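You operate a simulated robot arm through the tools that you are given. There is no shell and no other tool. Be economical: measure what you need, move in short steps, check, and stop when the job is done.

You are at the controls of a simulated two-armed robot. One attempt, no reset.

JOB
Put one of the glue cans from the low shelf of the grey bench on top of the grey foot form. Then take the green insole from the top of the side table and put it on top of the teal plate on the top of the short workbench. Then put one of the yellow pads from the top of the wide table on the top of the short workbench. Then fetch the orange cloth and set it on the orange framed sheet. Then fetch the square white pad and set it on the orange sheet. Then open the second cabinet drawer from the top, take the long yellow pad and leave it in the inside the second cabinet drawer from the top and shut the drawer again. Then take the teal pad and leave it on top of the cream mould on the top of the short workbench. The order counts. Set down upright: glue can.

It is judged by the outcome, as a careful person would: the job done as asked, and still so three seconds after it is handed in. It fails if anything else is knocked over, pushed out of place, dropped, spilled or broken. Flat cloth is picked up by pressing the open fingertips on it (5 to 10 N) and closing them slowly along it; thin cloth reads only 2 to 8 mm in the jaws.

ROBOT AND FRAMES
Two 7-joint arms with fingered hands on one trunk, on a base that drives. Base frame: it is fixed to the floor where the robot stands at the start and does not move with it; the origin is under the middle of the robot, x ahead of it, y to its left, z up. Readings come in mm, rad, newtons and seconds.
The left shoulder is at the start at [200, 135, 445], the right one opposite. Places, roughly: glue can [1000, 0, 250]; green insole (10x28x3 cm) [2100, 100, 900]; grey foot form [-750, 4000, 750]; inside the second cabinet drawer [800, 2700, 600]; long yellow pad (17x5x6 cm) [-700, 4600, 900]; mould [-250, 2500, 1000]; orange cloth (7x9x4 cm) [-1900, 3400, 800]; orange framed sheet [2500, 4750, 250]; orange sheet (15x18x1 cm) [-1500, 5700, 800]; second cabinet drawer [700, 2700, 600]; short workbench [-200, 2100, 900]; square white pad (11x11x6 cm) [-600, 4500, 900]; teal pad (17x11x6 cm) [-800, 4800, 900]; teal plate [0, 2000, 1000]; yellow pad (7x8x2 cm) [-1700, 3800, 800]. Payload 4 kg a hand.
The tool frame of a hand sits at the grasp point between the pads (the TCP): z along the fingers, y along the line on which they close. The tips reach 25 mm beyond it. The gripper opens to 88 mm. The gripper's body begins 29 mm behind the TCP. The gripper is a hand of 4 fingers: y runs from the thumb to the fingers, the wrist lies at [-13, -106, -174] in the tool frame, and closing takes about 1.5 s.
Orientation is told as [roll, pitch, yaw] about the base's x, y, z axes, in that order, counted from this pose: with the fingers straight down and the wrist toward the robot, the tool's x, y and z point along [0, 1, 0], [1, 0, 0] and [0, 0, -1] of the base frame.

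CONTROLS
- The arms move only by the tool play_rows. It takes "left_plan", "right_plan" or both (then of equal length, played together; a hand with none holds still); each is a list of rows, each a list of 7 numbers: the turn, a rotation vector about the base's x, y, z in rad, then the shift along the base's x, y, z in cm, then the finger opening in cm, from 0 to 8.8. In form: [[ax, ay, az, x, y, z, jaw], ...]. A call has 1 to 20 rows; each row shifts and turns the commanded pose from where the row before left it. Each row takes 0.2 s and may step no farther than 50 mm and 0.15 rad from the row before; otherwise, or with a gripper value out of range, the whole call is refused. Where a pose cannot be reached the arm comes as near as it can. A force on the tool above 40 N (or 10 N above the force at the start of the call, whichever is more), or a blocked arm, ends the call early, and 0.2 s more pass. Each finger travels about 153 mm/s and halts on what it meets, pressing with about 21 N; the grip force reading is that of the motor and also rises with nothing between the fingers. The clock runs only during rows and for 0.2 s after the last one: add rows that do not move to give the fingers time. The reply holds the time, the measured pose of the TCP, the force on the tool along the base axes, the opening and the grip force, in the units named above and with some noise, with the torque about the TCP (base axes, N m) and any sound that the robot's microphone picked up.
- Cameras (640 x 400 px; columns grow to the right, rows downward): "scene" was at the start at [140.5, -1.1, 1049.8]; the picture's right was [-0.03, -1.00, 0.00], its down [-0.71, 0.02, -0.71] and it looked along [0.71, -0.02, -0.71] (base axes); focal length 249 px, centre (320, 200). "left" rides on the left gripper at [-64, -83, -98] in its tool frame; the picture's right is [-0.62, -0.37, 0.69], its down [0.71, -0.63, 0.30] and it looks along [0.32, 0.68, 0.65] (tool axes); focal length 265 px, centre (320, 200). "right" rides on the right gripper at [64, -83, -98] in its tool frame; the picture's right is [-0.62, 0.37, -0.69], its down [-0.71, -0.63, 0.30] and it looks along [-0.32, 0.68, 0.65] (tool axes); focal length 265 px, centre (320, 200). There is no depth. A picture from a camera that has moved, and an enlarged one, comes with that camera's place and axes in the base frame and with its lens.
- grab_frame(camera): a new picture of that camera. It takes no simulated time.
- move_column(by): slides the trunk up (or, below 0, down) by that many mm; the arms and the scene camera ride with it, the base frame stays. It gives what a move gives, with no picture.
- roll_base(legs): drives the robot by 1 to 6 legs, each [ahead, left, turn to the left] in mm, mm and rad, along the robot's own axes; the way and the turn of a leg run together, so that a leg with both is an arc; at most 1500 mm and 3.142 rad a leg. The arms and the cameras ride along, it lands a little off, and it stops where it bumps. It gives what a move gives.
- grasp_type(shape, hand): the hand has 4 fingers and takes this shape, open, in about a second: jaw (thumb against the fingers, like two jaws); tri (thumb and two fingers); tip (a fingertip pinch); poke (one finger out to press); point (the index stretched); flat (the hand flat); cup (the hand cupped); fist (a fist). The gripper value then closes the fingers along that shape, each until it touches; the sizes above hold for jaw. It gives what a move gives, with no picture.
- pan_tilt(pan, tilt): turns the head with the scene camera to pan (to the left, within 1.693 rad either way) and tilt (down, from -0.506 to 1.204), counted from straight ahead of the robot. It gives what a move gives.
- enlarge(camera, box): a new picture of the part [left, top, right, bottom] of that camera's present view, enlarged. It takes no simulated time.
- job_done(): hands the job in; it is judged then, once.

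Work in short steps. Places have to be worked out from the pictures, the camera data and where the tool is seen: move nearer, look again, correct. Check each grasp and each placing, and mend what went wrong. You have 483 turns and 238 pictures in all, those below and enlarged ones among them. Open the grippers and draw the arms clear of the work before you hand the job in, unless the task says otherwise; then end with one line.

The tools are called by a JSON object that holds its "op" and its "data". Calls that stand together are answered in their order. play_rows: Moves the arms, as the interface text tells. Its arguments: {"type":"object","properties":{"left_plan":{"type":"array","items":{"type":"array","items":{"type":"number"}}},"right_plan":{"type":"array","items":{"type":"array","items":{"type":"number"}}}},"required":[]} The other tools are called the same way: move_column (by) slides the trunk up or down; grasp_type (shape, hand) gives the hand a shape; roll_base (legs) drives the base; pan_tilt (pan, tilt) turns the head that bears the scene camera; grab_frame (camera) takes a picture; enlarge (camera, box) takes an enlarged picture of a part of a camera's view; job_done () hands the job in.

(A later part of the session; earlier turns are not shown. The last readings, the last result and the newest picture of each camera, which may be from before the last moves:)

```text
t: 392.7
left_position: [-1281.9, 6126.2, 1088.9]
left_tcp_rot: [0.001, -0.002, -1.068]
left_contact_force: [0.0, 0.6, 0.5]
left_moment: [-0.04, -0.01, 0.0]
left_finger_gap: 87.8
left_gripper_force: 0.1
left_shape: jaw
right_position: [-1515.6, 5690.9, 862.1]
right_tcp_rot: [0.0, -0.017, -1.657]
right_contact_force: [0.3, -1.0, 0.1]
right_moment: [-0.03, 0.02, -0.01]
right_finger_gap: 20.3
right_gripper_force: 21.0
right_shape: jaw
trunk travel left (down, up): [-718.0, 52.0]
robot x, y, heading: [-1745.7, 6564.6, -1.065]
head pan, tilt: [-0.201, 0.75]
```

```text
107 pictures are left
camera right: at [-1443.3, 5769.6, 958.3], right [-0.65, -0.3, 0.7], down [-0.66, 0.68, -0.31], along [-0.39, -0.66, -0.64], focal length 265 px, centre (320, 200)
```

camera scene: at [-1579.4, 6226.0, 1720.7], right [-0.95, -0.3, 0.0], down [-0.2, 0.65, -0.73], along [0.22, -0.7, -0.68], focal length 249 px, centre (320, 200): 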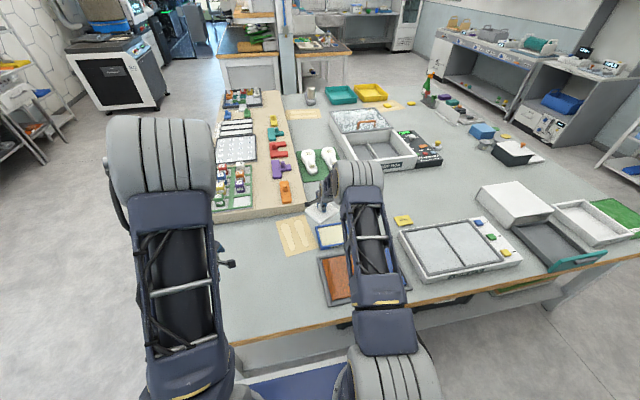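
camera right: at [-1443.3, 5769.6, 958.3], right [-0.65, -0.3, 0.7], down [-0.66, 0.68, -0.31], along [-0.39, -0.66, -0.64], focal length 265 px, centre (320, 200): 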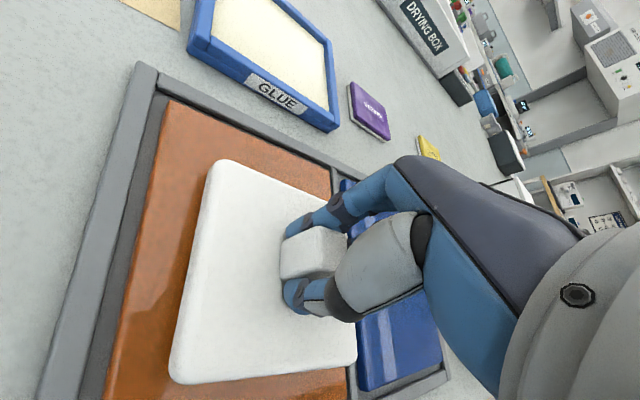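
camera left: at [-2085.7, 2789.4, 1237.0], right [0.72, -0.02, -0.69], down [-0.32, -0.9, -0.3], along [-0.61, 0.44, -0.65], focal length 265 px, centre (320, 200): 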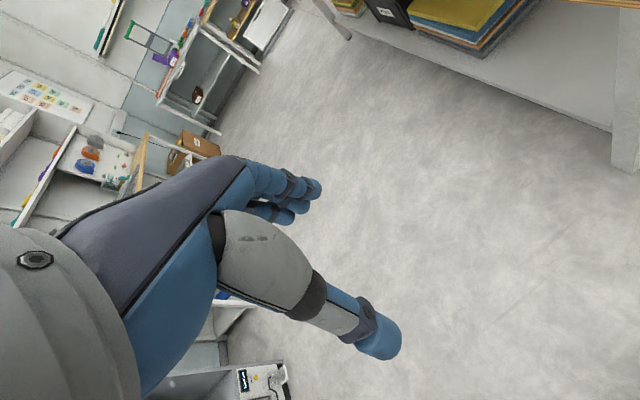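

Shift 12 mm away from the divider and continue to contact.

{"op": "play_rows", "data": {"right_plan": [[0, 0, 0, 1.0, 0.6, -0.4, 1.0], [0, 0, 0, 0, 0, -0.4, 1.0], [0, 0, 0, 0, 0, -0.3, 1.0], [0, 0, 0, 0, 0, -0.3, 1.0], [0, 0, 0, 0, 0, -0.3, 1.0]]}}

{"op": "grab_frame", "data": {"camera": "right"}}

```text
t: 393.6
left_position: [-1280.9, 6125.9, 1088.4]
left_tcp_rot: [0.002, -0.001, -1.066]
left_contact_force: [-0.1, 0.7, -1.0]
left_moment: [-0.03, 0.01, 0.02]
left_finger_gap: 87.9
left_gripper_force: 0.0
left_shape: jaw
right_position: [-1503.4, 5690.3, 857.1]
right_tcp_rot: [0.004, -0.032, -1.658]
right_contact_force: [0.5, -0.7, 9.1]
right_moment: [0.03, -0.02, -0.05]
right_finger_gap: 20.8
right_gripper_force: 21.4
right_shape: jaw
trunk travel left (down, up): [-718.0, 52.0]
robot x, y, heading: [-1749.3, 6565.7, -1.065]
head pan, tilt: [-0.201, 0.75]
stopped in row 4 (right hand): the force on the tool passed its limit at 44 N (the readings are from after the stop); the commanded pose is now the measured one
```

```text
106 pictures are left
camera right: at [-1432.1, 5772.0, 953.2], right [-0.65, -0.29, 0.7], down [-0.66, 0.68, -0.33], along [-0.38, -0.68, -0.63], focal length 265 px, centre (320, 200)
```

right: 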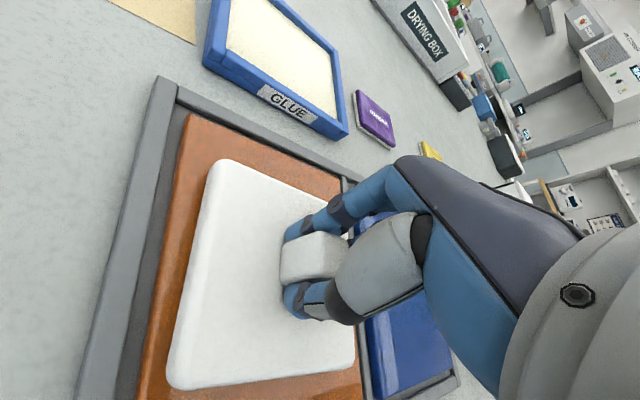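

The pad sits on the orange sheet. Open and rise.

{"op": "play_rows", "data": {"right_plan": [[0, 0, 0, 0, 0, 0.1, 2.6], [0, 0, 0, 0, 0, 0, 4.0], [0, 0, 0, 0, 0, 0, 6.0], [0, 0, 0, 0, 0, 0, 6.5], [0, 0, 0, 0, 0, 1, 6.5], [0, 0, 0, 0, 0, 3, 6.5], [0, 0, 0, 0, 0, 4, 6.5], [0, 0, 0, 0, 0, 3, 6.5]]}}

{"op": "grab_frame", "data": {"camera": "right"}}

```text
t: 395.4
left_position: [-1282.1, 6127.0, 1087.6]
left_tcp_rot: [0.0, 0.0, -1.069]
left_contact_force: [-0.7, -0.7, 0.0]
left_moment: [0.04, 0.02, -0.02]
left_finger_gap: 87.9
left_gripper_force: 0.1
left_shape: jaw
right_position: [-1504.2, 5690.7, 965.1]
right_tcp_rot: [0.003, -0.029, -1.657]
right_contact_force: [0.5, -0.6, 0.3]
right_moment: [0.0, 0.0, -0.02]
right_finger_gap: 64.6
right_gripper_force: 0.1
right_shape: jaw
trunk travel left (down, up): [-718.0, 52.0]
robot x, y, heading: [-1746.9, 6563.3, -1.071]
head pan, tilt: [-0.201, 0.75]
```

```text
105 pictures are left
camera right: at [-1433.1, 5771.9, 1061.8], right [-0.65, -0.29, 0.7], down [-0.66, 0.68, -0.32], along [-0.38, -0.67, -0.64], focal length 265 px, centre (320, 200)
```

right: 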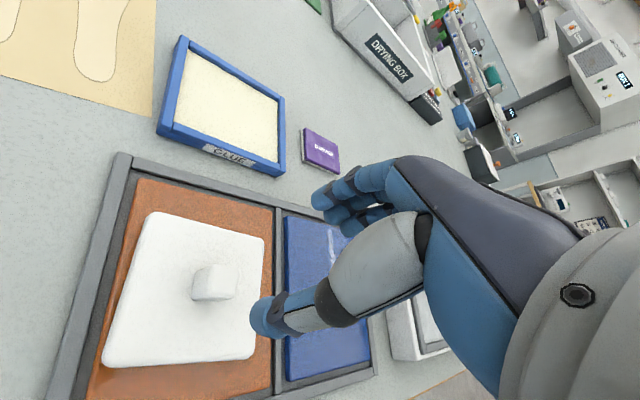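

White pad is squarely on the orange sheet. Now to the drawer cabinet: I retrace around the corner, along the table's right side.

{"op": "move_column", "data": {"by": 50}}

{"op": "roll_base", "data": {"legs": [[200, 0, 0], [0, 480, 0], [160, 0, 0], [0, 270, 0], [150, 150, 0]]}}

{"op": "roll_base", "data": {"legs": [[1400, 150, 0], [1100, 170, 0]]}}

```text
t: 396.3
left_position: [-1282.3, 6125.7, 1138.2]
left_tcp_rot: [0.0, 0.001, -1.068]
left_contact_force: [-0.7, 0.3, -0.2]
left_moment: [0.0, 0.03, 0.0]
left_finger_gap: 87.9
left_gripper_force: 0.1
left_shape: jaw
right_position: [-1504.0, 5689.6, 1015.2]
right_tcp_rot: [0.004, -0.029, -1.656]
right_contact_force: [-0.2, -0.4, -0.2]
right_moment: [0.0, -0.05, 0.01]
right_finger_gap: 64.7
right_gripper_force: 0.0
right_shape: jaw
trunk travel left (down, up): [-768.0, 2.0]
robot x, y, heading: [-1748.8, 6562.7, -1.062]
head pan, tilt: [-0.201, 0.75]
```

```text
t: 404.2
left_position: [-245.4, 6115.1, 1137.7]
left_tcp_rot: [-0.001, 0.001, -1.066]
left_contact_force: [-0.6, 0.0, 0.2]
left_moment: [0.0, -0.01, 0.02]
left_finger_gap: 87.7
left_gripper_force: 0.1
left_shape: jaw
right_position: [-466.8, 5680.1, 1015.9]
right_tcp_rot: [0.003, -0.032, -1.655]
right_contact_force: [0.4, -0.4, -0.3]
right_moment: [0.01, 0.0, -0.01]
right_finger_gap: 64.7
right_gripper_force: 0.1
right_shape: jaw
trunk travel left (down, up): [-768.0, 2.0]
robot x, y, heading: [-711.4, 6551.1, -1.059]
head pan, tilt: [-0.201, 0.75]
```

```text
t: 416.5
left_position: [1236.9, 4079.2, 1138.2]
left_tcp_rot: [0.0, 0.0, -1.078]
left_contact_force: [-0.4, 0.5, 0.3]
left_moment: [-0.01, -0.02, -0.02]
left_finger_gap: 87.9
left_gripper_force: 0.0
left_shape: jaw
right_position: [1009.6, 3643.6, 1014.8]
right_tcp_rot: [0.003, -0.031, -1.666]
right_contact_force: [1.8, 1.0, 0.1]
right_moment: [0.0, -0.01, -0.02]
right_finger_gap: 65.1
right_gripper_force: 0.1
right_shape: jaw
trunk travel left (down, up): [-768.0, 2.0]
robot x, y, heading: [774.3, 4516.8, -1.075]
head pan, tilt: [-0.201, 0.75]
```

Clear run. Looking at the drawer cabinet ahead.

{"op": "pan_tilt", "data": {"pan": -0.35, "tilt": 0.6}}

{"op": "grab_frame", "data": {"camera": "scene"}}

```text
t: 417.2
left_position: [1235.9, 4079.1, 1138.8]
left_tcp_rot: [0.0, -0.002, -1.076]
left_contact_force: [0.5, 0.0, 0.1]
left_moment: [0.01, 0.01, -0.02]
left_finger_gap: 87.9
left_gripper_force: 0.0
left_shape: jaw
right_position: [1010.2, 3645.1, 1016.0]
right_tcp_rot: [0.003, -0.029, -1.666]
right_contact_force: [0.1, 0.6, 0.3]
right_moment: [0.01, 0.01, 0.03]
right_finger_gap: 64.9
right_gripper_force: 0.1
right_shape: jaw
trunk travel left (down, up): [-768.0, 2.0]
robot x, y, heading: [774.8, 4519.3, -1.081]
head pan, tilt: [-0.351, 0.6]
```

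```text
104 pictures are left
camera scene: at [816.2, 4379.7, 1783.6], right [-0.99, -0.15, 0.0], down [-0.08, 0.56, -0.82], along [0.12, -0.82, -0.57], focal length 249 px, centre (320, 200)
```

scene: 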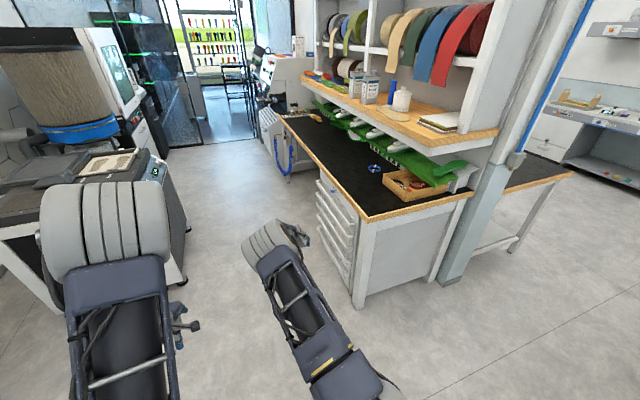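

Cabinet front is at b≈2180, near end a≈2465. I retract the right hand, drive alongside, then turn to face it.

{"op": "play_rows", "data": {"right_plan": [[0, 0, 0.1, -1.8, 3.4, -2, 6.5], [0, 0, 0.1, -2.1, 4.0, -1, 6.5], [0, 0, 0.1, -2.1, 4.0, 0, 6.5], [0, 0, 0.1, -2.1, 4.0, 0, 6.5], [0, 0, 0.1, -2.1, 4.0, 0, 6.5], [0, 0, 0.085, -2.1, 4.0, 0, 6.5]]}}

{"op": "move_column", "data": {"by": -380}}

{"op": "roll_base", "data": {"legs": [[1300, 170, 0], [0, 0, -1.555]]}}

{"op": "pan_tilt", "data": {"pan": 0, "tilt": 0.7}}

{"op": "grab_frame", "data": {"camera": "scene"}}

{"op": "grab_frame", "data": {"camera": "right"}}

```text
t: 418.6
left_position: [1236.3, 4079.1, 1137.4]
left_tcp_rot: [0.001, 0.001, -1.077]
left_contact_force: [0.3, 0.3, -0.2]
left_moment: [0.0, 0.0, 0.0]
left_finger_gap: 88.0
left_gripper_force: 0.0
left_shape: jaw
right_position: [886.3, 3879.8, 985.5]
right_tcp_rot: [0.006, -0.029, -1.079]
right_contact_force: [0.5, 0.6, 0.5]
right_moment: [0.0, 0.05, -0.02]
right_finger_gap: 64.7
right_gripper_force: 0.1
right_shape: jaw
trunk travel left (down, up): [-768.0, 2.0]
robot x, y, heading: [775.5, 4517.3, -1.066]
head pan, tilt: [-0.351, 0.6]
```

```text
t: 422.2
left_position: [1236.5, 4079.1, 758.6]
left_tcp_rot: [-0.001, 0.001, -1.077]
left_contact_force: [0.0, 0.8, -0.5]
left_moment: [-0.02, -0.02, -0.01]
left_finger_gap: 87.5
left_gripper_force: 0.0
left_shape: jaw
right_position: [886.1, 3877.5, 604.4]
right_tcp_rot: [0.004, -0.029, -1.08]
right_contact_force: [0.4, -0.6, -0.7]
right_moment: [0.01, 0.0, -0.01]
right_finger_gap: 64.7
right_gripper_force: 0.1
right_shape: jaw
trunk travel left (down, up): [-388.0, 382.0]
robot x, y, heading: [775.2, 4516.0, -1.071]
head pan, tilt: [-0.351, 0.6]
```

```text
t: 432.6
left_position: [1106.5, 2997.6, 758.4]
left_tcp_rot: [0.0, 0.0, -2.635]
left_contact_force: [0.2, -0.9, -0.1]
left_moment: [-0.01, -0.01, -0.01]
left_finger_gap: 87.6
left_gripper_force: 0.0
left_shape: jaw
right_position: [901.7, 3344.0, 605.3]
right_tcp_rot: [0.004, -0.029, -2.638]
right_contact_force: [0.5, -1.1, 0.2]
right_moment: [-0.03, 0.01, 0.05]
right_finger_gap: 64.9
right_gripper_force: 0.0
right_shape: jaw
trunk travel left (down, up): [-388.0, 382.0]
robot x, y, heading: [1540.5, 3459.1, -2.638]
head pan, tilt: [-0.351, 0.6]
```

```text
t: 433.4
left_position: [1106.2, 2998.8, 757.9]
left_tcp_rot: [0.0, -0.001, -2.635]
left_contact_force: [-0.2, 0.2, -0.4]
left_moment: [-0.01, -0.01, 0.01]
left_finger_gap: 87.9
left_gripper_force: 0.1
left_shape: jaw
right_position: [901.4, 3346.3, 605.5]
right_tcp_rot: [0.003, -0.029, -2.639]
right_contact_force: [-0.1, 0.2, 0.4]
right_moment: [0.03, -0.03, 0.03]
right_finger_gap: 64.6
right_gripper_force: 0.0
right_shape: jaw
trunk travel left (down, up): [-388.0, 382.0]
robot x, y, heading: [1539.6, 3461.3, -2.634]
head pan, tilt: [0.0, 0.7]
```

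```text
103 pictures are left
camera scene: at [1413.3, 3394.4, 1395.0], right [-0.49, 0.87, 0.0], down [0.56, 0.31, -0.77], along [-0.67, -0.37, -0.64], focal length 249 px, centre (320, 200)
```

scene: 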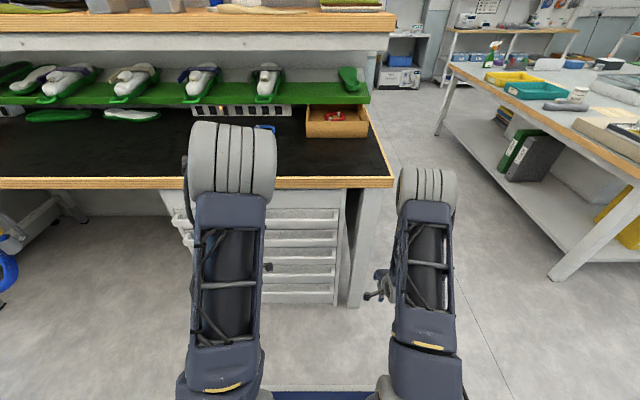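

```text
102 pictures are left
camera right: at [1008.8, 3330.9, 701.5], right [-0.6, 0.38, 0.7], down [0.2, 0.92, -0.32], along [-0.77, -0.06, -0.63], focal length 265 px, centre (320, 200)
```

right: 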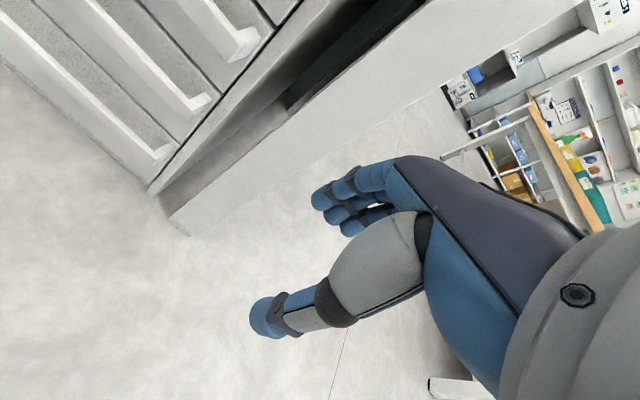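

Five drawers with wide bar handles. Enlarging.

{"op": "enlarge", "data": {"camera": "scene", "box": [150, 170, 370, 320]}}

{"op": "grab_frame", "data": {"camera": "left"}}

```text
2.67 times, centred on (260, 245) of scene
camera zoom: at [1413.3, 3394.4, 1395.0], right [-0.49, 0.87, 0.0], down [0.56, 0.31, -0.77], along [-0.67, -0.37, -0.64], focal length 664 px, centre (480, 80)
```

zoom: 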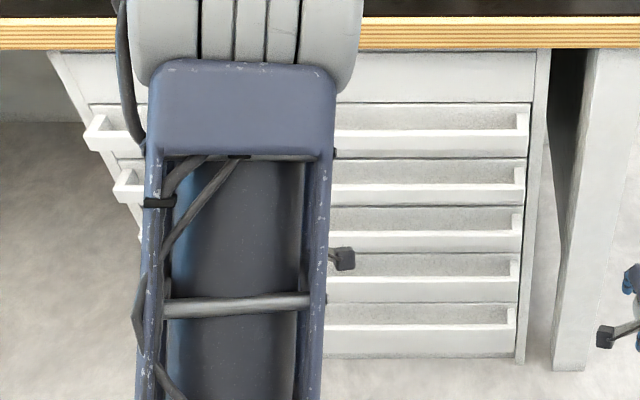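

```text
100 pictures are left
camera left: at [1147.7, 3094.1, 857.1], right [0.02, 0.72, -0.69], down [0.9, -0.32, -0.3], along [-0.44, -0.62, -0.65], focal length 265 px, centre (320, 200)
```

left: 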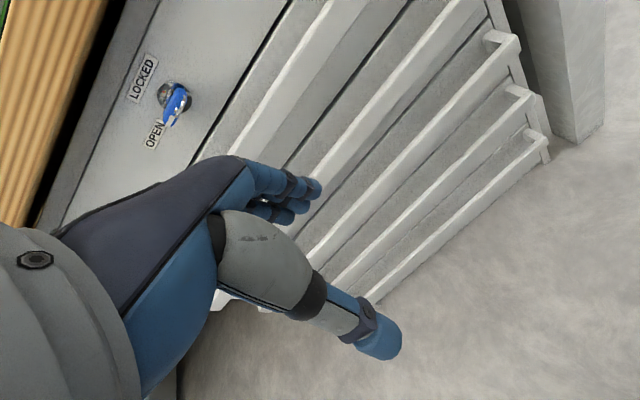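

There is a lock on the top panel marked LOCKED / OPEN. Enlarging it.

{"op": "enlarge", "data": {"camera": "left", "box": [90, 30, 290, 180]}}

```text
2.67 times, centred on (190, 105) of left
camera zoom: at [1147.7, 3094.1, 857.1], right [0.02, 0.72, -0.69], down [0.9, -0.32, -0.3], along [-0.44, -0.62, -0.65], focal length 708 px, centre (667, 453)
```

zoom: 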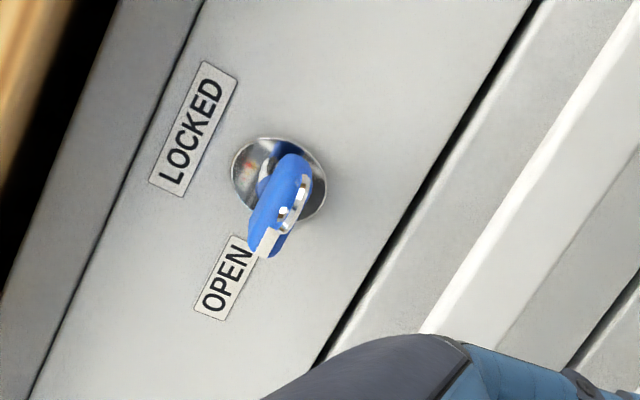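

The key's pointer is at OPEN, so unlocked. Second bar handle: z≈638, b≈2227, a from 1763 to 2364. I'll use the left hand with fingers pointing forward (thumb below, fingers above). First rotate it in free space.

{"op": "play_rows", "data": {"left_plan": [[-0.0691, 0.125, 0, 0.5, 0.3, -1, 6], [-0.0691, 0.125, 0, 0.5, 0.3, -1, 6], [-0.0691, 0.125, 0, 0.5, 0.3, -1, 6], [-0.0691, 0.125, 0, 0.5, 0.3, -1, 6], [-0.0691, 0.125, 0, 0.5, 0.3, -1, 6], [-0.0691, 0.125, 0, 0.5, 0.3, -1, 6], [-0.0691, 0.125, 0, 0.5, 0.3, -1, 6], [-0.0691, 0.125, 0, 0, 0, -1, 6], [-0.0691, 0.125, 0, 0, 0, -1, 6], [-0.0691, 0.125, 0, 0, 0, -1, 6], [-0.0691, 0.125, 0, 0, 0, -1, 6], [0, 0, 0, 0, 0, 0, 6]]}}

{"op": "grab_frame", "data": {"camera": "scene"}}

{"op": "grab_frame", "data": {"camera": "left"}}

```text
t: 436.0
left_position: [1128.3, 3005.4, 642.8]
left_tcp_rot: [-2.638, -1.568, 0.001]
left_contact_force: [0.0, 0.3, 0.0]
left_moment: [-0.01, -0.01, -0.01]
left_finger_gap: 60.5
left_gripper_force: 0.1
left_shape: jaw
left hand out of reach, approached as far as the arm can: row 2, 3
right_position: [902.2, 3344.0, 605.9]
right_tcp_rot: [0.002, -0.03, -2.639]
right_contact_force: [0.3, 0.2, 0.7]
right_moment: [-0.01, 0.01, 0.0]
right_finger_gap: 64.8
right_gripper_force: 0.1
right_shape: jaw
trunk travel left (down, up): [-388.0, 382.0]
robot x, y, heading: [1541.2, 3463.1, -2.636]
head pan, tilt: [0.0, 0.7]
```

```text
98 pictures are left
camera scene: at [1413.4, 3394.3, 1395.0], right [-0.49, 0.87, 0.0], down [0.56, 0.31, -0.76], along [-0.67, -0.37, -0.64], focal length 249 px, centre (320, 200)
```

scene: 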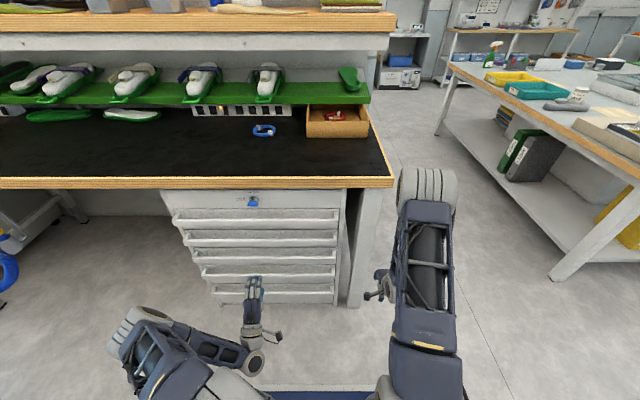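

```text
97 pictures are left
camera left: at [1183.4, 3108.7, 559.3], right [-0.91, 0.21, -0.37], down [0.08, -0.77, -0.63], along [-0.41, -0.6, 0.68], focal length 265 px, centre (320, 200)
```

left: 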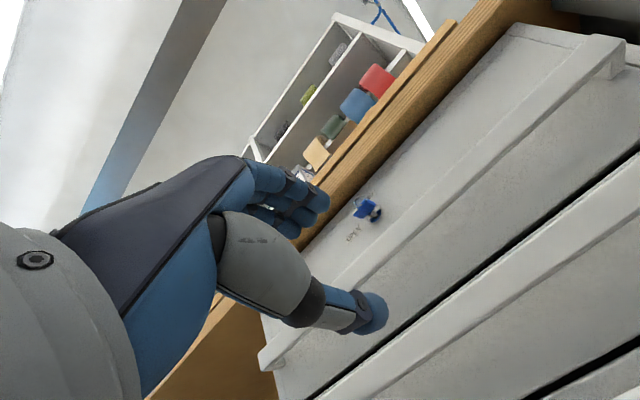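

Drawers fully visible now. Enlarging for exact handle position.

{"op": "enlarge", "data": {"camera": "scene", "box": [150, 180, 370, 310]}}

```text
2.91 times, centred on (260, 245) of scene
camera zoom: at [1413.4, 3394.3, 1395.0], right [-0.49, 0.87, 0.0], down [0.56, 0.31, -0.76], along [-0.67, -0.37, -0.64], focal length 724 px, centre (494, 69)
```

zoom: 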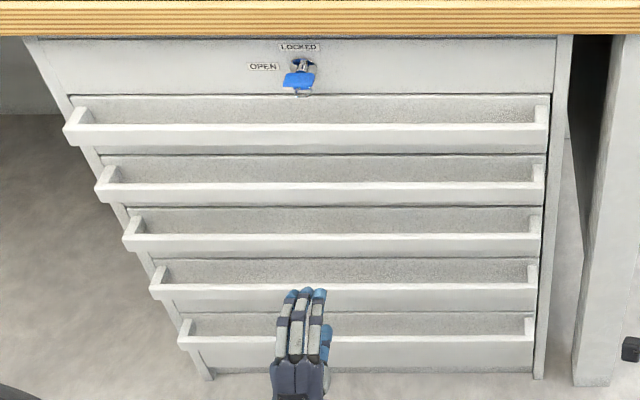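

I enlarge the left-hand view to triangulate bar 2.

{"op": "enlarge", "data": {"camera": "left", "box": [320, 120, 640, 400]}}

```text
1.43 times, centred on (480, 260) of left
camera zoom: at [1183.4, 3108.7, 559.3], right [-0.91, 0.21, -0.37], down [0.08, -0.77, -0.63], along [-0.41, -0.6, 0.68], focal length 379 px, centre (91, 114)
```

zoom: 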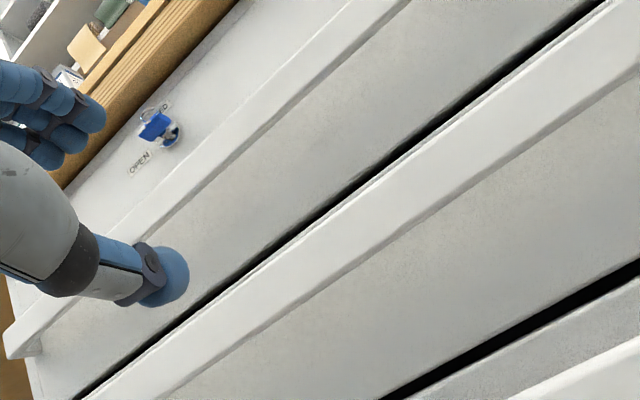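

Bar 2 face: z 602–631, b≈2207, ~45 mm standoff. Moving the hand to just in front of it at z=616, gap 60 mm.

{"op": "play_rows", "data": {"left_plan": [[0, 0, 0, 0.5, -1.0, -1.4, 6], [0, 0, 0, 0.5, -1.0, -1.3, 6], [0, 0, 0, -2.8, -2.0, 0, 6], [0, 0, 0, -2.8, -2.0, 0, 6], [0, 0, 0, -2.8, -2.0, 0, 6], [0, 0, 0, -2.8, -1.2, 0, 6], [0, 0, 0, -2.8, -1.2, 0, 6], [0, 0, 0, 0, 0, 0, 6]]}}

{"op": "enlarge", "data": {"camera": "scene", "box": [150, 180, 370, 310]}}

{"op": "grab_frame", "data": {"camera": "left"}}

```text
t: 437.8
left_position: [998.7, 2900.8, 615.2]
left_tcp_rot: [-1.796, -1.57, -0.838]
left_contact_force: [0.2, -0.3, -0.3]
left_moment: [0.03, -0.01, 0.02]
left_finger_gap: 60.6
left_gripper_force: 0.1
left_shape: jaw
right_position: [901.0, 3344.5, 605.8]
right_tcp_rot: [0.003, -0.031, -2.639]
right_contact_force: [0.3, -0.4, -0.5]
right_moment: [0.01, 0.02, 0.01]
right_finger_gap: 64.7
right_gripper_force: 0.0
right_shape: jaw
trunk travel left (down, up): [-388.0, 382.0]
robot x, y, heading: [1538.4, 3462.1, -2.637]
head pan, tilt: [0.0, 0.7]
```

```text
2.91 times, centred on (260, 245) of scene
camera zoom: at [1413.4, 3394.3, 1395.0], right [-0.49, 0.87, 0.0], down [0.56, 0.31, -0.76], along [-0.67, -0.37, -0.64], focal length 724 px, centre (494, 69)
```

zoom: 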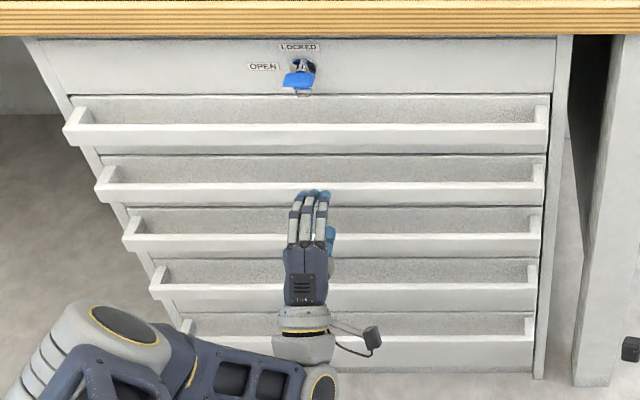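

```text
93 pictures are left
camera left: at [1053.4, 3004.7, 532.8], right [-0.91, 0.21, -0.37], down [0.08, -0.77, -0.63], along [-0.41, -0.6, 0.68], focal length 265 px, centre (320, 200)
```

left: 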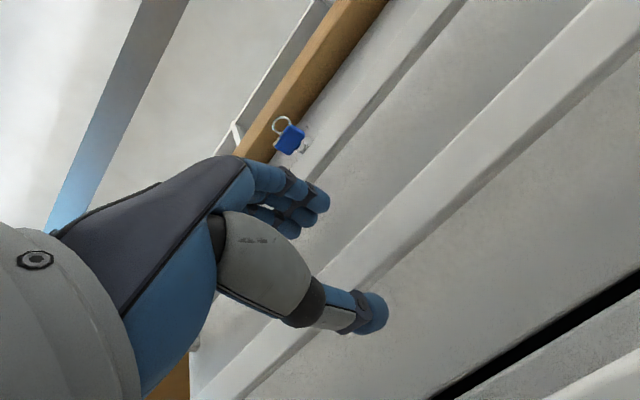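

Fingers bracket bar 2. Advance 58 mm so tips pass behind the bar.

{"op": "play_rows", "data": {"left_plan": [[0, 0, 0, -1.3, -0.7, 0, 6], [0, 0, 0, -1.3, -0.7, 0, 6], [0, 0, 0, -1.3, -0.7, 0, 6], [0, 0, 0, -1.2, -0.65, 0, 6], [0, 0, 0, 0, 0, 0, 6]]}}

{"op": "grab_frame", "data": {"camera": "left"}}

{"op": "enlarge", "data": {"camera": "scene", "box": [210, 200, 310, 270]}}

```text
t: 439.0
left_position: [947.8, 2875.0, 614.9]
left_tcp_rot: [-2.065, -1.57, -0.571]
left_contact_force: [-0.1, -0.2, 0.3]
left_moment: [0.01, 0.01, -0.01]
left_finger_gap: 60.4
left_gripper_force: 0.1
left_shape: jaw
right_position: [902.0, 3344.1, 605.6]
right_tcp_rot: [0.003, -0.031, -2.639]
right_contact_force: [1.4, 0.2, -1.1]
right_moment: [0.03, 0.0, -0.01]
right_finger_gap: 65.0
right_gripper_force: 0.1
right_shape: jaw
trunk travel left (down, up): [-388.0, 382.0]
robot x, y, heading: [1546.9, 3460.9, -2.636]
head pan, tilt: [0.0, 0.7]
```

```text
92 pictures are left
camera left: at [1002.3, 2978.1, 532.6], right [-0.91, 0.21, -0.37], down [0.08, -0.77, -0.63], along [-0.41, -0.6, 0.68], focal length 265 px, centre (320, 200)
```

left: 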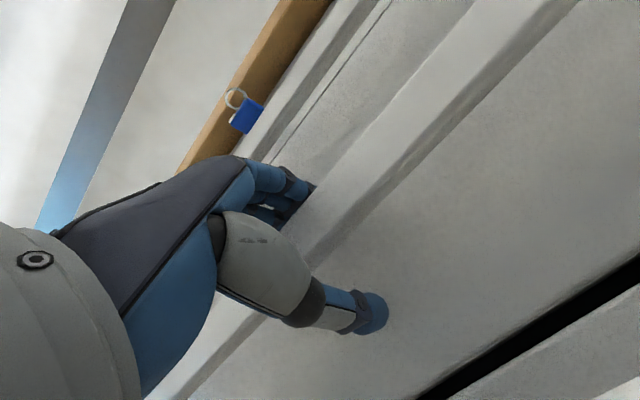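

```text
5.71 times, centred on (260, 235) of scene
camera zoom: at [1413.4, 3394.3, 1395.0], right [-0.49, 0.87, 0.0], down [0.56, 0.31, -0.76], along [-0.67, -0.37, -0.64], focal length 1422 px, centre (663, 0)
```

zoom: 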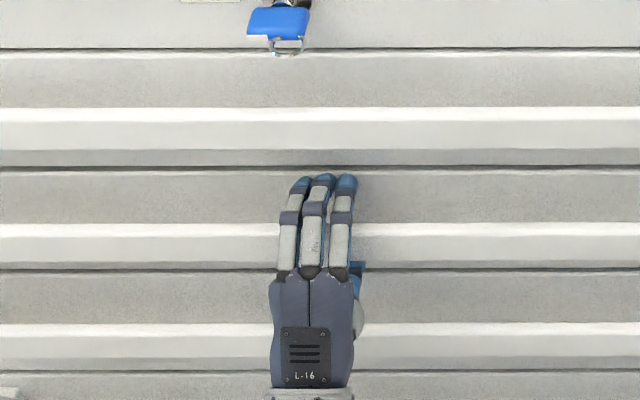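

Fingers pass over the second bar. Closing on it.

{"op": "play_rows", "data": {"left_plan": [[0, 0, 0, 0, 0, 0, 5], [0, 0, 0, 0, 0, 0, 3.5], [0, 0, 0, 0, 0, 0, 2], [0, 0, 0, 0, 0, 0, 1], [0, 0, 0, 0, 0, 0, 1], [0, 0, 0, 0, 0, 0, 1]]}}

{"op": "grab_frame", "data": {"camera": "left"}}

```text
t: 440.4
left_position: [948.9, 2874.1, 616.0]
left_tcp_rot: [-2.522, -1.569, -0.111]
left_contact_force: [-0.4, -1.1, 6.1]
left_moment: [0.0, -0.01, -0.01]
left_finger_gap: 11.1
left_gripper_force: 0.1
left_shape: jaw
right_position: [901.8, 3346.6, 604.6]
right_tcp_rot: [0.003, -0.03, -2.639]
right_contact_force: [-0.2, -0.7, -0.8]
right_moment: [0.0, 0.04, 0.02]
right_finger_gap: 64.8
right_gripper_force: 0.1
right_shape: jaw
trunk travel left (down, up): [-388.0, 382.0]
robot x, y, heading: [1539.2, 3464.2, -2.632]
head pan, tilt: [0.0, 0.7]
```

```text
90 pictures are left
camera left: at [1002.4, 2978.1, 532.9], right [-0.91, 0.21, -0.37], down [0.08, -0.77, -0.63], along [-0.41, -0.6, 0.68], focal length 265 px, centre (320, 200)
```

left: 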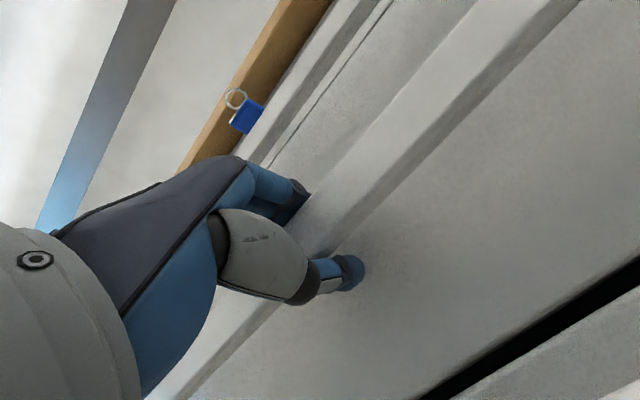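

Close further to clamp.

{"op": "play_rows", "data": {"left_plan": [[0, 0, 0, 0, 0, 0, 0.3], [0, 0, 0, 0, 0, 0, 0], [0, 0, 0, 0, 0, 0, 0], [0, 0, 0, 0, 0, 0, 0]]}}

{"op": "grab_frame", "data": {"camera": "left"}}

```text
t: 441.4
left_position: [947.3, 2875.6, 615.8]
left_tcp_rot: [-1.583, -1.568, -1.054]
left_contact_force: [-3.5, -3.2, 0.6]
left_moment: [-0.05, -0.01, 0.01]
left_finger_gap: 18.5
left_gripper_force: 21.0
left_shape: jaw
right_position: [901.2, 3344.2, 606.1]
right_tcp_rot: [0.004, -0.028, -2.638]
right_contact_force: [-0.3, 0.2, 0.5]
right_moment: [0.02, -0.04, -0.01]
right_finger_gap: 64.8
right_gripper_force: 0.1
right_shape: jaw
trunk travel left (down, up): [-388.0, 382.0]
robot x, y, heading: [1541.2, 3463.1, -2.636]
head pan, tilt: [0.0, 0.7]
```

```text
89 pictures are left
camera left: at [1002.4, 2978.2, 532.4], right [-0.91, 0.21, -0.37], down [0.08, -0.77, -0.63], along [-0.41, -0.6, 0.68], focal length 265 px, centre (320, 200)
```

left: 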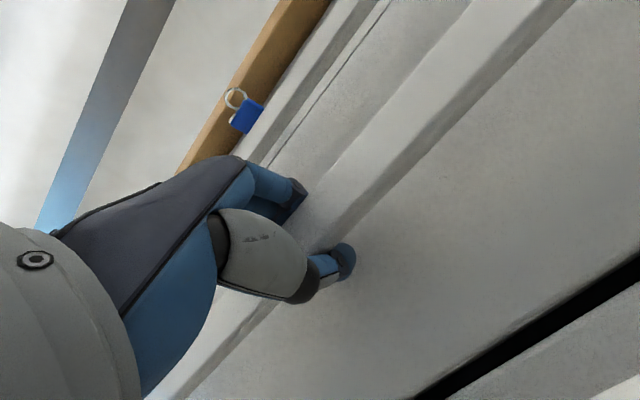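

Clamped (21 N). Pull by driving the base back 60 mm and check.

{"op": "roll_base", "data": {"legs": [[-60, 0, 0]]}}

{"op": "grab_frame", "data": {"camera": "scene"}}

```text
t: 442.4
left_position: [999.2, 2904.0, 615.2]
left_tcp_rot: [-1.462, -1.569, -1.175]
left_contact_force: [-0.8, -2.7, -2.4]
left_moment: [0.02, 0.05, -0.08]
left_finger_gap: 18.6
left_gripper_force: 20.9
left_shape: jaw
right_position: [954.5, 3374.4, 605.8]
right_tcp_rot: [0.004, -0.029, -2.641]
right_contact_force: [0.0, -0.8, 0.0]
right_moment: [0.0, 0.02, 0.02]
right_finger_gap: 65.1
right_gripper_force: 0.1
right_shape: jaw
trunk travel left (down, up): [-388.0, 382.0]
robot x, y, heading: [1590.3, 3493.0, -2.635]
head pan, tilt: [0.0, 0.7]
```

```text
88 pictures are left
camera scene: at [1465.6, 3423.5, 1394.9], right [-0.49, 0.87, 0.0], down [0.56, 0.31, -0.76], along [-0.67, -0.37, -0.64], focal length 249 px, centre (320, 200)
```

scene: 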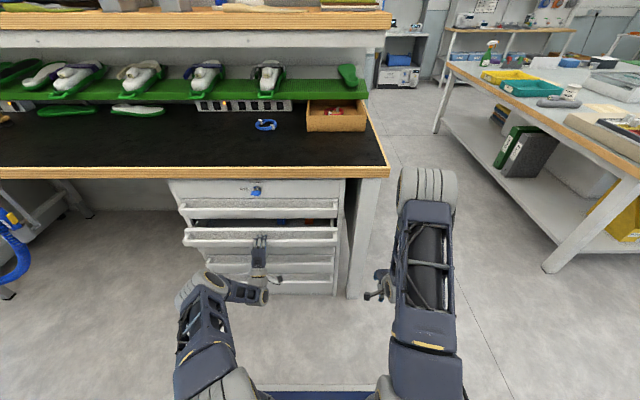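

Drawer 2 is opening. Pull 200 mm more.

{"op": "roll_base", "data": {"legs": [[-200, 0, 0]]}}

{"op": "pan_tilt", "data": {"pan": 0.1, "tilt": 0.85}}

{"op": "grab_frame", "data": {"camera": "scene"}}

```text
t: 444.0
left_position: [1175.0, 3002.3, 615.9]
left_tcp_rot: [-1.326, -1.57, -1.311]
left_contact_force: [-2.8, -0.3, -1.5]
left_moment: [-0.05, 0.01, 0.0]
left_finger_gap: 18.8
left_gripper_force: 20.8
left_shape: jaw
right_position: [1129.8, 3472.2, 605.1]
right_tcp_rot: [0.003, -0.03, -2.64]
right_contact_force: [0.1, -0.6, -0.1]
right_moment: [0.0, 0.01, 0.05]
right_finger_gap: 65.1
right_gripper_force: 0.1
right_shape: jaw
trunk travel left (down, up): [-388.0, 382.0]
robot x, y, heading: [1766.3, 3589.5, -2.634]
head pan, tilt: [0.0, 0.7]
```

```text
t: 444.7
left_position: [1174.0, 3002.3, 615.0]
left_tcp_rot: [-1.327, -1.568, -1.314]
left_contact_force: [-2.1, -0.3, -1.3]
left_moment: [0.0, -0.01, -0.01]
left_finger_gap: 18.4
left_gripper_force: 20.9
left_shape: jaw
right_position: [1128.6, 3473.2, 606.8]
right_tcp_rot: [0.004, -0.029, -2.641]
right_contact_force: [-0.7, 0.4, 0.4]
right_moment: [-0.01, 0.04, 0.03]
right_finger_gap: 64.9
right_gripper_force: 0.0
right_shape: jaw
trunk travel left (down, up): [-388.0, 382.0]
robot x, y, heading: [1768.1, 3588.5, -2.642]
head pan, tilt: [0.099, 0.85]
```

```text
87 pictures are left
camera scene: at [1651.3, 3517.9, 1382.7], right [-0.57, 0.82, 0.0], down [0.62, 0.43, -0.66], along [-0.54, -0.38, -0.75], focal length 249 px, centre (320, 200)
```

scene: 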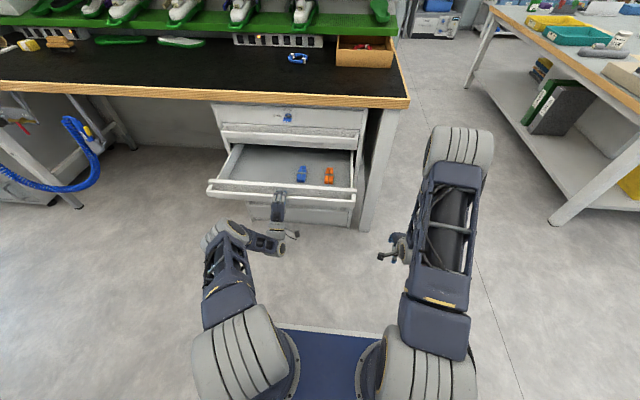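

Drawer is open ~260 mm; inside right are two small items, left is free. Enlarging.

{"op": "enlarge", "data": {"camera": "scene", "box": [195, 100, 385, 240]}}

```text
2.86 times, centred on (290, 170) of scene
camera zoom: at [1651.3, 3517.9, 1382.7], right [-0.57, 0.82, 0.0], down [0.62, 0.43, -0.66], along [-0.54, -0.38, -0.75], focal length 711 px, centre (406, 286)
```

zoom: 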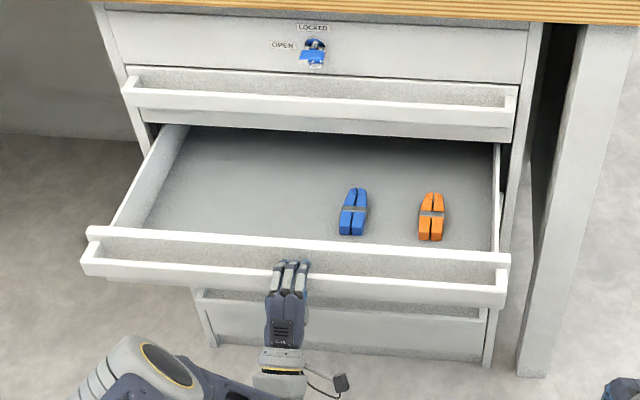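

Release the handle and withdraw the left hand.

{"op": "play_rows", "data": {"left_plan": [[0, 0, 0, 0, 0, 0, 3], [0, 0, 0, 0, 0, 0, 5], [0, 0, 0, 0, 0, 0, 6], [0, 0, 0, 0, 0, 0, 6], [0, 0, 0, 2.0, 1.1, 0, 6], [0, 0, 0, 3.0, 1.6, 0, 6], [0, 0, 0, 3.0, 1.6, 0, 6]]}}

{"op": "roll_base", "data": {"legs": [[-100, 0, 0]]}}

{"op": "grab_frame", "data": {"camera": "scene"}}

```text
t: 446.3
left_position: [1254.2, 3045.7, 616.7]
left_tcp_rot: [-2.131, -1.57, -0.508]
left_contact_force: [-0.2, -0.6, -0.5]
left_moment: [0.0, -0.01, -0.01]
left_finger_gap: 59.5
left_gripper_force: 0.0
left_shape: jaw
right_position: [1128.9, 3473.8, 605.0]
right_tcp_rot: [0.002, -0.029, -2.641]
right_contact_force: [0.7, -0.3, -0.7]
right_moment: [-0.01, 0.0, -0.02]
right_finger_gap: 64.6
right_gripper_force: 0.2
right_shape: jaw
trunk travel left (down, up): [-388.0, 382.0]
robot x, y, heading: [1766.1, 3589.8, -2.634]
head pan, tilt: [0.099, 0.85]
```

```text
t: 447.4
left_position: [1343.5, 3093.4, 614.9]
left_tcp_rot: [-1.475, -1.569, -1.166]
left_contact_force: [0.3, 0.6, -0.2]
left_moment: [0.01, 0.01, -0.01]
left_finger_gap: 59.7
left_gripper_force: 0.0
left_shape: jaw
right_position: [1218.2, 3522.4, 605.2]
right_tcp_rot: [0.003, -0.03, -2.641]
right_contact_force: [-0.3, 0.4, 0.1]
right_moment: [-0.01, 0.01, -0.01]
right_finger_gap: 64.8
right_gripper_force: 0.0
right_shape: jaw
trunk travel left (down, up): [-388.0, 382.0]
robot x, y, heading: [1859.6, 3638.6, -2.636]
head pan, tilt: [0.099, 0.85]
```

```text
85 pictures are left
camera scene: at [1739.8, 3567.0, 1382.7], right [-0.57, 0.82, 0.0], down [0.62, 0.43, -0.66], along [-0.54, -0.38, -0.75], focal length 249 px, centre (320, 200)
```

scene: 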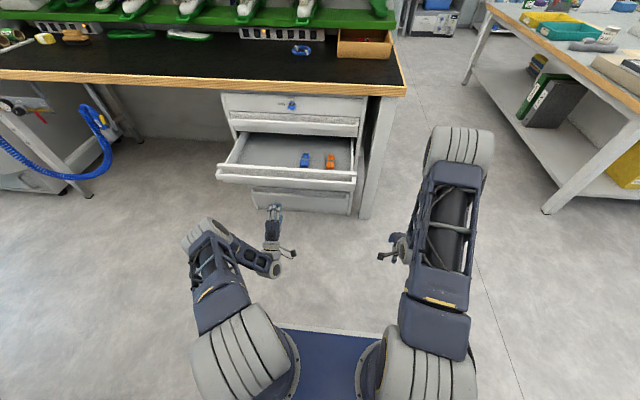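

Drawer stays open. Next the long yellow pad: I turn the left hand back to pointing down, raise the trunk and drive to the table's right side.

{"op": "play_rows", "data": {"left_plan": [[0.0691, -0.125, 0, 0, 0, 0.5, 6.5], [0.0691, -0.125, 0, 0, 0, 0.5, 6.5], [0.0691, -0.125, 0, 0, 0, 0.5, 6.5], [0.0691, -0.125, 0, 0, 0, 0.5, 6.5], [0.0691, -0.125, 0, -0.5, -0.3, 0.5, 6.5], [0.0691, -0.125, 0, -0.5, -0.3, 0.5, 6.5], [0.0691, -0.125, 0, -0.5, -0.3, 0, 6.5], [0.0691, -0.125, 0, -0.5, -0.3, 0, 6.5], [0.0691, -0.125, 0, -0.5, -0.3, 0, 6.5], [0.0691, -0.125, 0, 0, 0, 0, 6.5], [0.0691, -0.125, 0, 0, 0, 0, 6.5]]}}

{"op": "move_column", "data": {"by": 380}}

{"op": "roll_base", "data": {"legs": [[0, -1200, 0], [0, -1115, 0], [600, 0, 0]]}}

{"op": "pan_tilt", "data": {"pan": 0.15, "tilt": 0.7}}

{"op": "grab_frame", "data": {"camera": "scene"}}

```text
t: 449.9
left_position: [1319.0, 3078.1, 646.1]
left_tcp_rot: [-0.001, 0.001, -2.635]
left_contact_force: [0.2, -1.4, 0.0]
left_moment: [-0.01, 0.01, 0.0]
left_finger_gap: 64.8
left_gripper_force: 0.1
left_shape: jaw
right_position: [1218.1, 3521.7, 604.4]
right_tcp_rot: [0.003, -0.03, -2.642]
right_contact_force: [0.4, 1.1, 0.3]
right_moment: [-0.03, 0.01, 0.05]
right_finger_gap: 64.7
right_gripper_force: 0.1
right_shape: jaw
trunk travel left (down, up): [-388.0, 382.0]
robot x, y, heading: [1855.7, 3637.6, -2.635]
head pan, tilt: [0.099, 0.85]
```

```text
t: 453.5
left_position: [1318.6, 3079.0, 1026.9]
left_tcp_rot: [0.0, 0.0, -2.634]
left_contact_force: [0.2, 0.0, -0.7]
left_moment: [-0.01, -0.03, 0.04]
left_finger_gap: 64.6
left_gripper_force: 0.1
left_shape: jaw
right_position: [1217.8, 3521.8, 985.6]
right_tcp_rot: [0.004, -0.03, -2.642]
right_contact_force: [-0.2, 0.4, 0.1]
right_moment: [0.01, 0.0, 0.01]
right_finger_gap: 64.5
right_gripper_force: 0.0
right_shape: jaw
trunk travel left (down, up): [-768.0, 2.0]
robot x, y, heading: [1853.3, 3641.1, -2.633]
head pan, tilt: [0.099, 0.85]
```

```text
t: 467.9
left_position: [-346.1, 4799.0, 1026.1]
left_tcp_rot: [-0.004, 0.0, -2.632]
left_contact_force: [-0.9, 0.4, 1.0]
left_moment: [0.02, -0.01, 0.0]
left_finger_gap: 64.9
left_gripper_force: 0.1
left_shape: jaw
right_position: [-444.9, 5241.9, 985.4]
right_tcp_rot: [0.004, -0.029, -2.638]
right_contact_force: [0.0, -0.5, -0.6]
right_moment: [0.01, 0.01, 0.03]
right_finger_gap: 64.6
right_gripper_force: 0.2
right_shape: jaw
trunk travel left (down, up): [-768.0, 2.0]
robot x, y, heading: [188.2, 5360.9, -2.637]
head pan, tilt: [0.099, 0.85]
```

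```text
t: 468.6
left_position: [-344.3, 4799.3, 1024.9]
left_tcp_rot: [-0.001, 0.0, -2.634]
left_contact_force: [0.1, 0.2, -0.1]
left_moment: [0.0, -0.01, 0.09]
left_finger_gap: 64.7
left_gripper_force: 0.0
left_shape: jaw
right_position: [-445.5, 5242.1, 985.1]
right_tcp_rot: [0.001, -0.031, -2.637]
right_contact_force: [0.3, 0.0, -0.1]
right_moment: [0.04, -0.02, 0.01]
right_finger_gap: 64.7
right_gripper_force: 0.0
right_shape: jaw
trunk travel left (down, up): [-768.0, 2.0]
robot x, y, heading: [193.7, 5362.6, -2.637]
head pan, tilt: [0.15, 0.7]
```

```text
84 pictures are left
camera scene: at [72.8, 5280.1, 1774.9], right [-0.61, 0.79, 0.0], down [0.51, 0.39, -0.76], along [-0.6, -0.47, -0.64], focal length 249 px, centre (320, 200)
```

scene: 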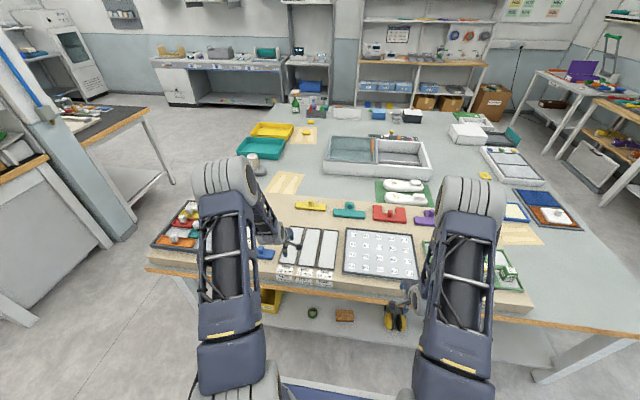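

Yellow pad ≈(-708,4607). Drive forward 290 mm.

{"op": "roll_base", "data": {"legs": [[290, 0, 0]]}}

{"op": "grab_frame", "data": {"camera": "left"}}

{"op": "enlarge", "data": {"camera": "scene", "box": [250, 190, 450, 320]}}

```text
t: 470.6
left_position: [-598.1, 4656.5, 1025.2]
left_tcp_rot: [-0.001, 0.001, -2.633]
left_contact_force: [-0.4, 0.5, -0.9]
left_moment: [0.0, 0.0, 0.04]
left_finger_gap: 64.9
left_gripper_force: 0.1
left_shape: jaw
right_position: [-700.3, 5099.1, 984.8]
right_tcp_rot: [0.003, -0.03, -2.639]
right_contact_force: [-0.2, -0.4, 0.7]
right_moment: [-0.02, 0.01, 0.0]
right_finger_gap: 64.7
right_gripper_force: 0.1
right_shape: jaw
trunk travel left (down, up): [-768.0, 2.0]
robot x, y, heading: [-57.0, 5215.2, -2.633]
head pan, tilt: [0.15, 0.7]
```

```text
83 pictures are left
camera left: at [-558.0, 4752.8, 1124.8], right [0.02, 0.72, -0.69], down [0.9, -0.32, -0.31], along [-0.44, -0.62, -0.65], focal length 265 px, centre (320, 200)
```

left: 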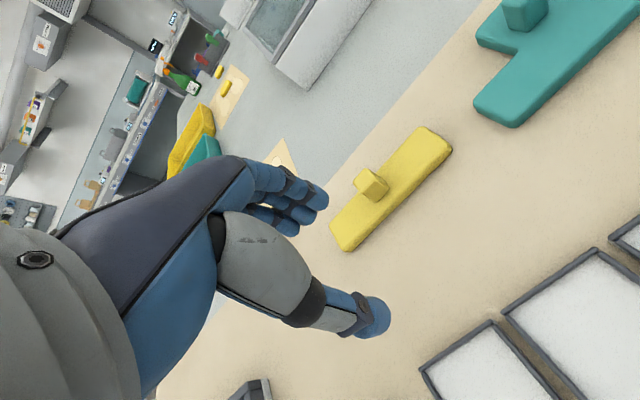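

```text
3.08 times, centred on (350, 255) of scene
camera zoom: at [-181.4, 5138.3, 1775.0], right [-0.61, 0.79, 0.0], down [0.51, 0.39, -0.76], along [-0.6, -0.47, -0.64], focal length 766 px, centre (228, 31)
```

zoom: 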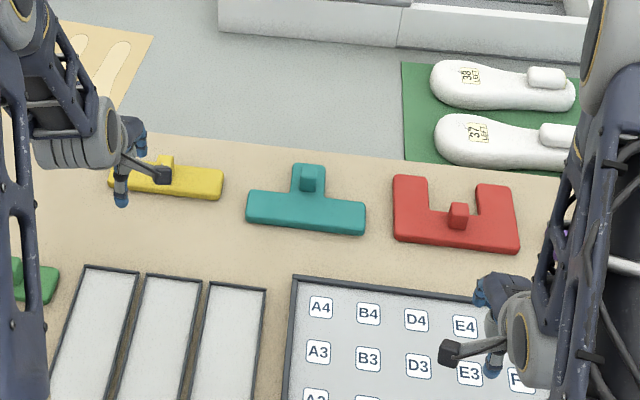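

Yellow pad's knob ≈ (-708,4614). Moving the left hand above it.

{"op": "play_rows", "data": {"left_plan": [[0, 0, 0, -2.2, -0.8, -2, 6.5], [0, 0, 0, -2.2, -0.8, -2, 6.5], [0, 0, 0, -2.2, -0.8, -2, 6.5], [0, 0, 0, -2.2, -0.9, -1.5, 6.5], [0, 0, 0, -2.2, -0.9, -1, 6.5], [0, 0, 0, 0, 0, 0, 6.5]]}}

{"op": "grab_frame", "data": {"camera": "left"}}

```text
t: 472.0
left_position: [-710.1, 4615.1, 941.3]
left_tcp_rot: [-0.001, -0.001, -2.633]
left_contact_force: [-1.3, 0.3, 0.2]
left_moment: [-0.01, -0.02, -0.01]
left_finger_gap: 64.9
left_gripper_force: 0.0
left_shape: jaw
right_position: [-699.8, 5099.0, 985.6]
right_tcp_rot: [0.002, -0.029, -2.639]
right_contact_force: [0.5, -0.2, 0.0]
right_moment: [0.0, -0.03, 0.0]
right_finger_gap: 64.9
right_gripper_force: 0.0
right_shape: jaw
trunk travel left (down, up): [-768.0, 2.0]
robot x, y, heading: [-62.3, 5223.1, -2.63]
head pan, tilt: [0.15, 0.7]
```

```text
81 pictures are left
camera left: at [-668.4, 4711.3, 1040.0], right [0.02, 0.72, -0.69], down [0.9, -0.32, -0.31], along [-0.44, -0.62, -0.65], focal length 265 px, centre (320, 200)
```

left: 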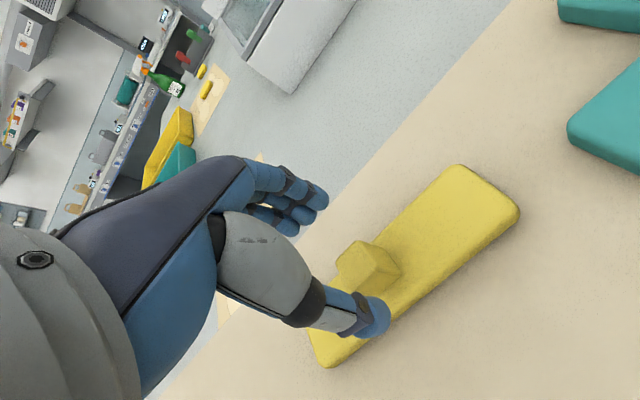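

Knob nearly centered; nudge (+4,−3) and descend to z≈907.

{"op": "play_rows", "data": {"left_plan": [[0, 0, 0, 0.4, -0.3, -1.5, 6.5], [0, 0, 0, 0, 0, -1.0, 6.5], [0, 0, 0, 0, 0, -0.5, 6.5], [0, 0, 0, 0, 0, -0.4, 6.5], [0, 0, 0, 0, 0, 0, 6.5]]}}

{"op": "grab_frame", "data": {"camera": "left"}}

```text
t: 473.2
left_position: [-705.2, 4610.5, 906.2]
left_tcp_rot: [-0.001, 0.001, -2.634]
left_contact_force: [0.0, -0.5, -0.6]
left_moment: [0.01, 0.0, 0.0]
left_finger_gap: 64.6
left_gripper_force: 0.0
left_shape: jaw
right_position: [-699.9, 5099.3, 985.4]
right_tcp_rot: [0.002, -0.029, -2.641]
right_contact_force: [0.1, 0.6, -0.1]
right_moment: [0.01, -0.03, -0.02]
right_finger_gap: 64.8
right_gripper_force: 0.0
right_shape: jaw
trunk travel left (down, up): [-768.0, 2.0]
robot x, y, heading: [-59.8, 5221.1, -2.636]
head pan, tilt: [0.15, 0.7]
```

```text
80 pictures are left
camera left: at [-664.1, 4708.0, 1005.9], right [0.02, 0.72, -0.69], down [0.9, -0.32, -0.31], along [-0.44, -0.62, -0.65], focal length 265 px, centre (320, 200)
```

left: 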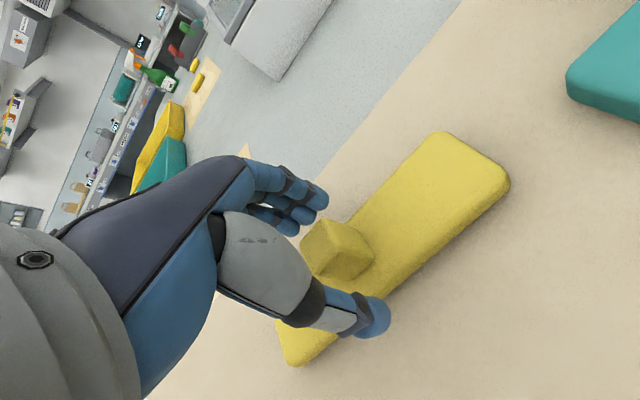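

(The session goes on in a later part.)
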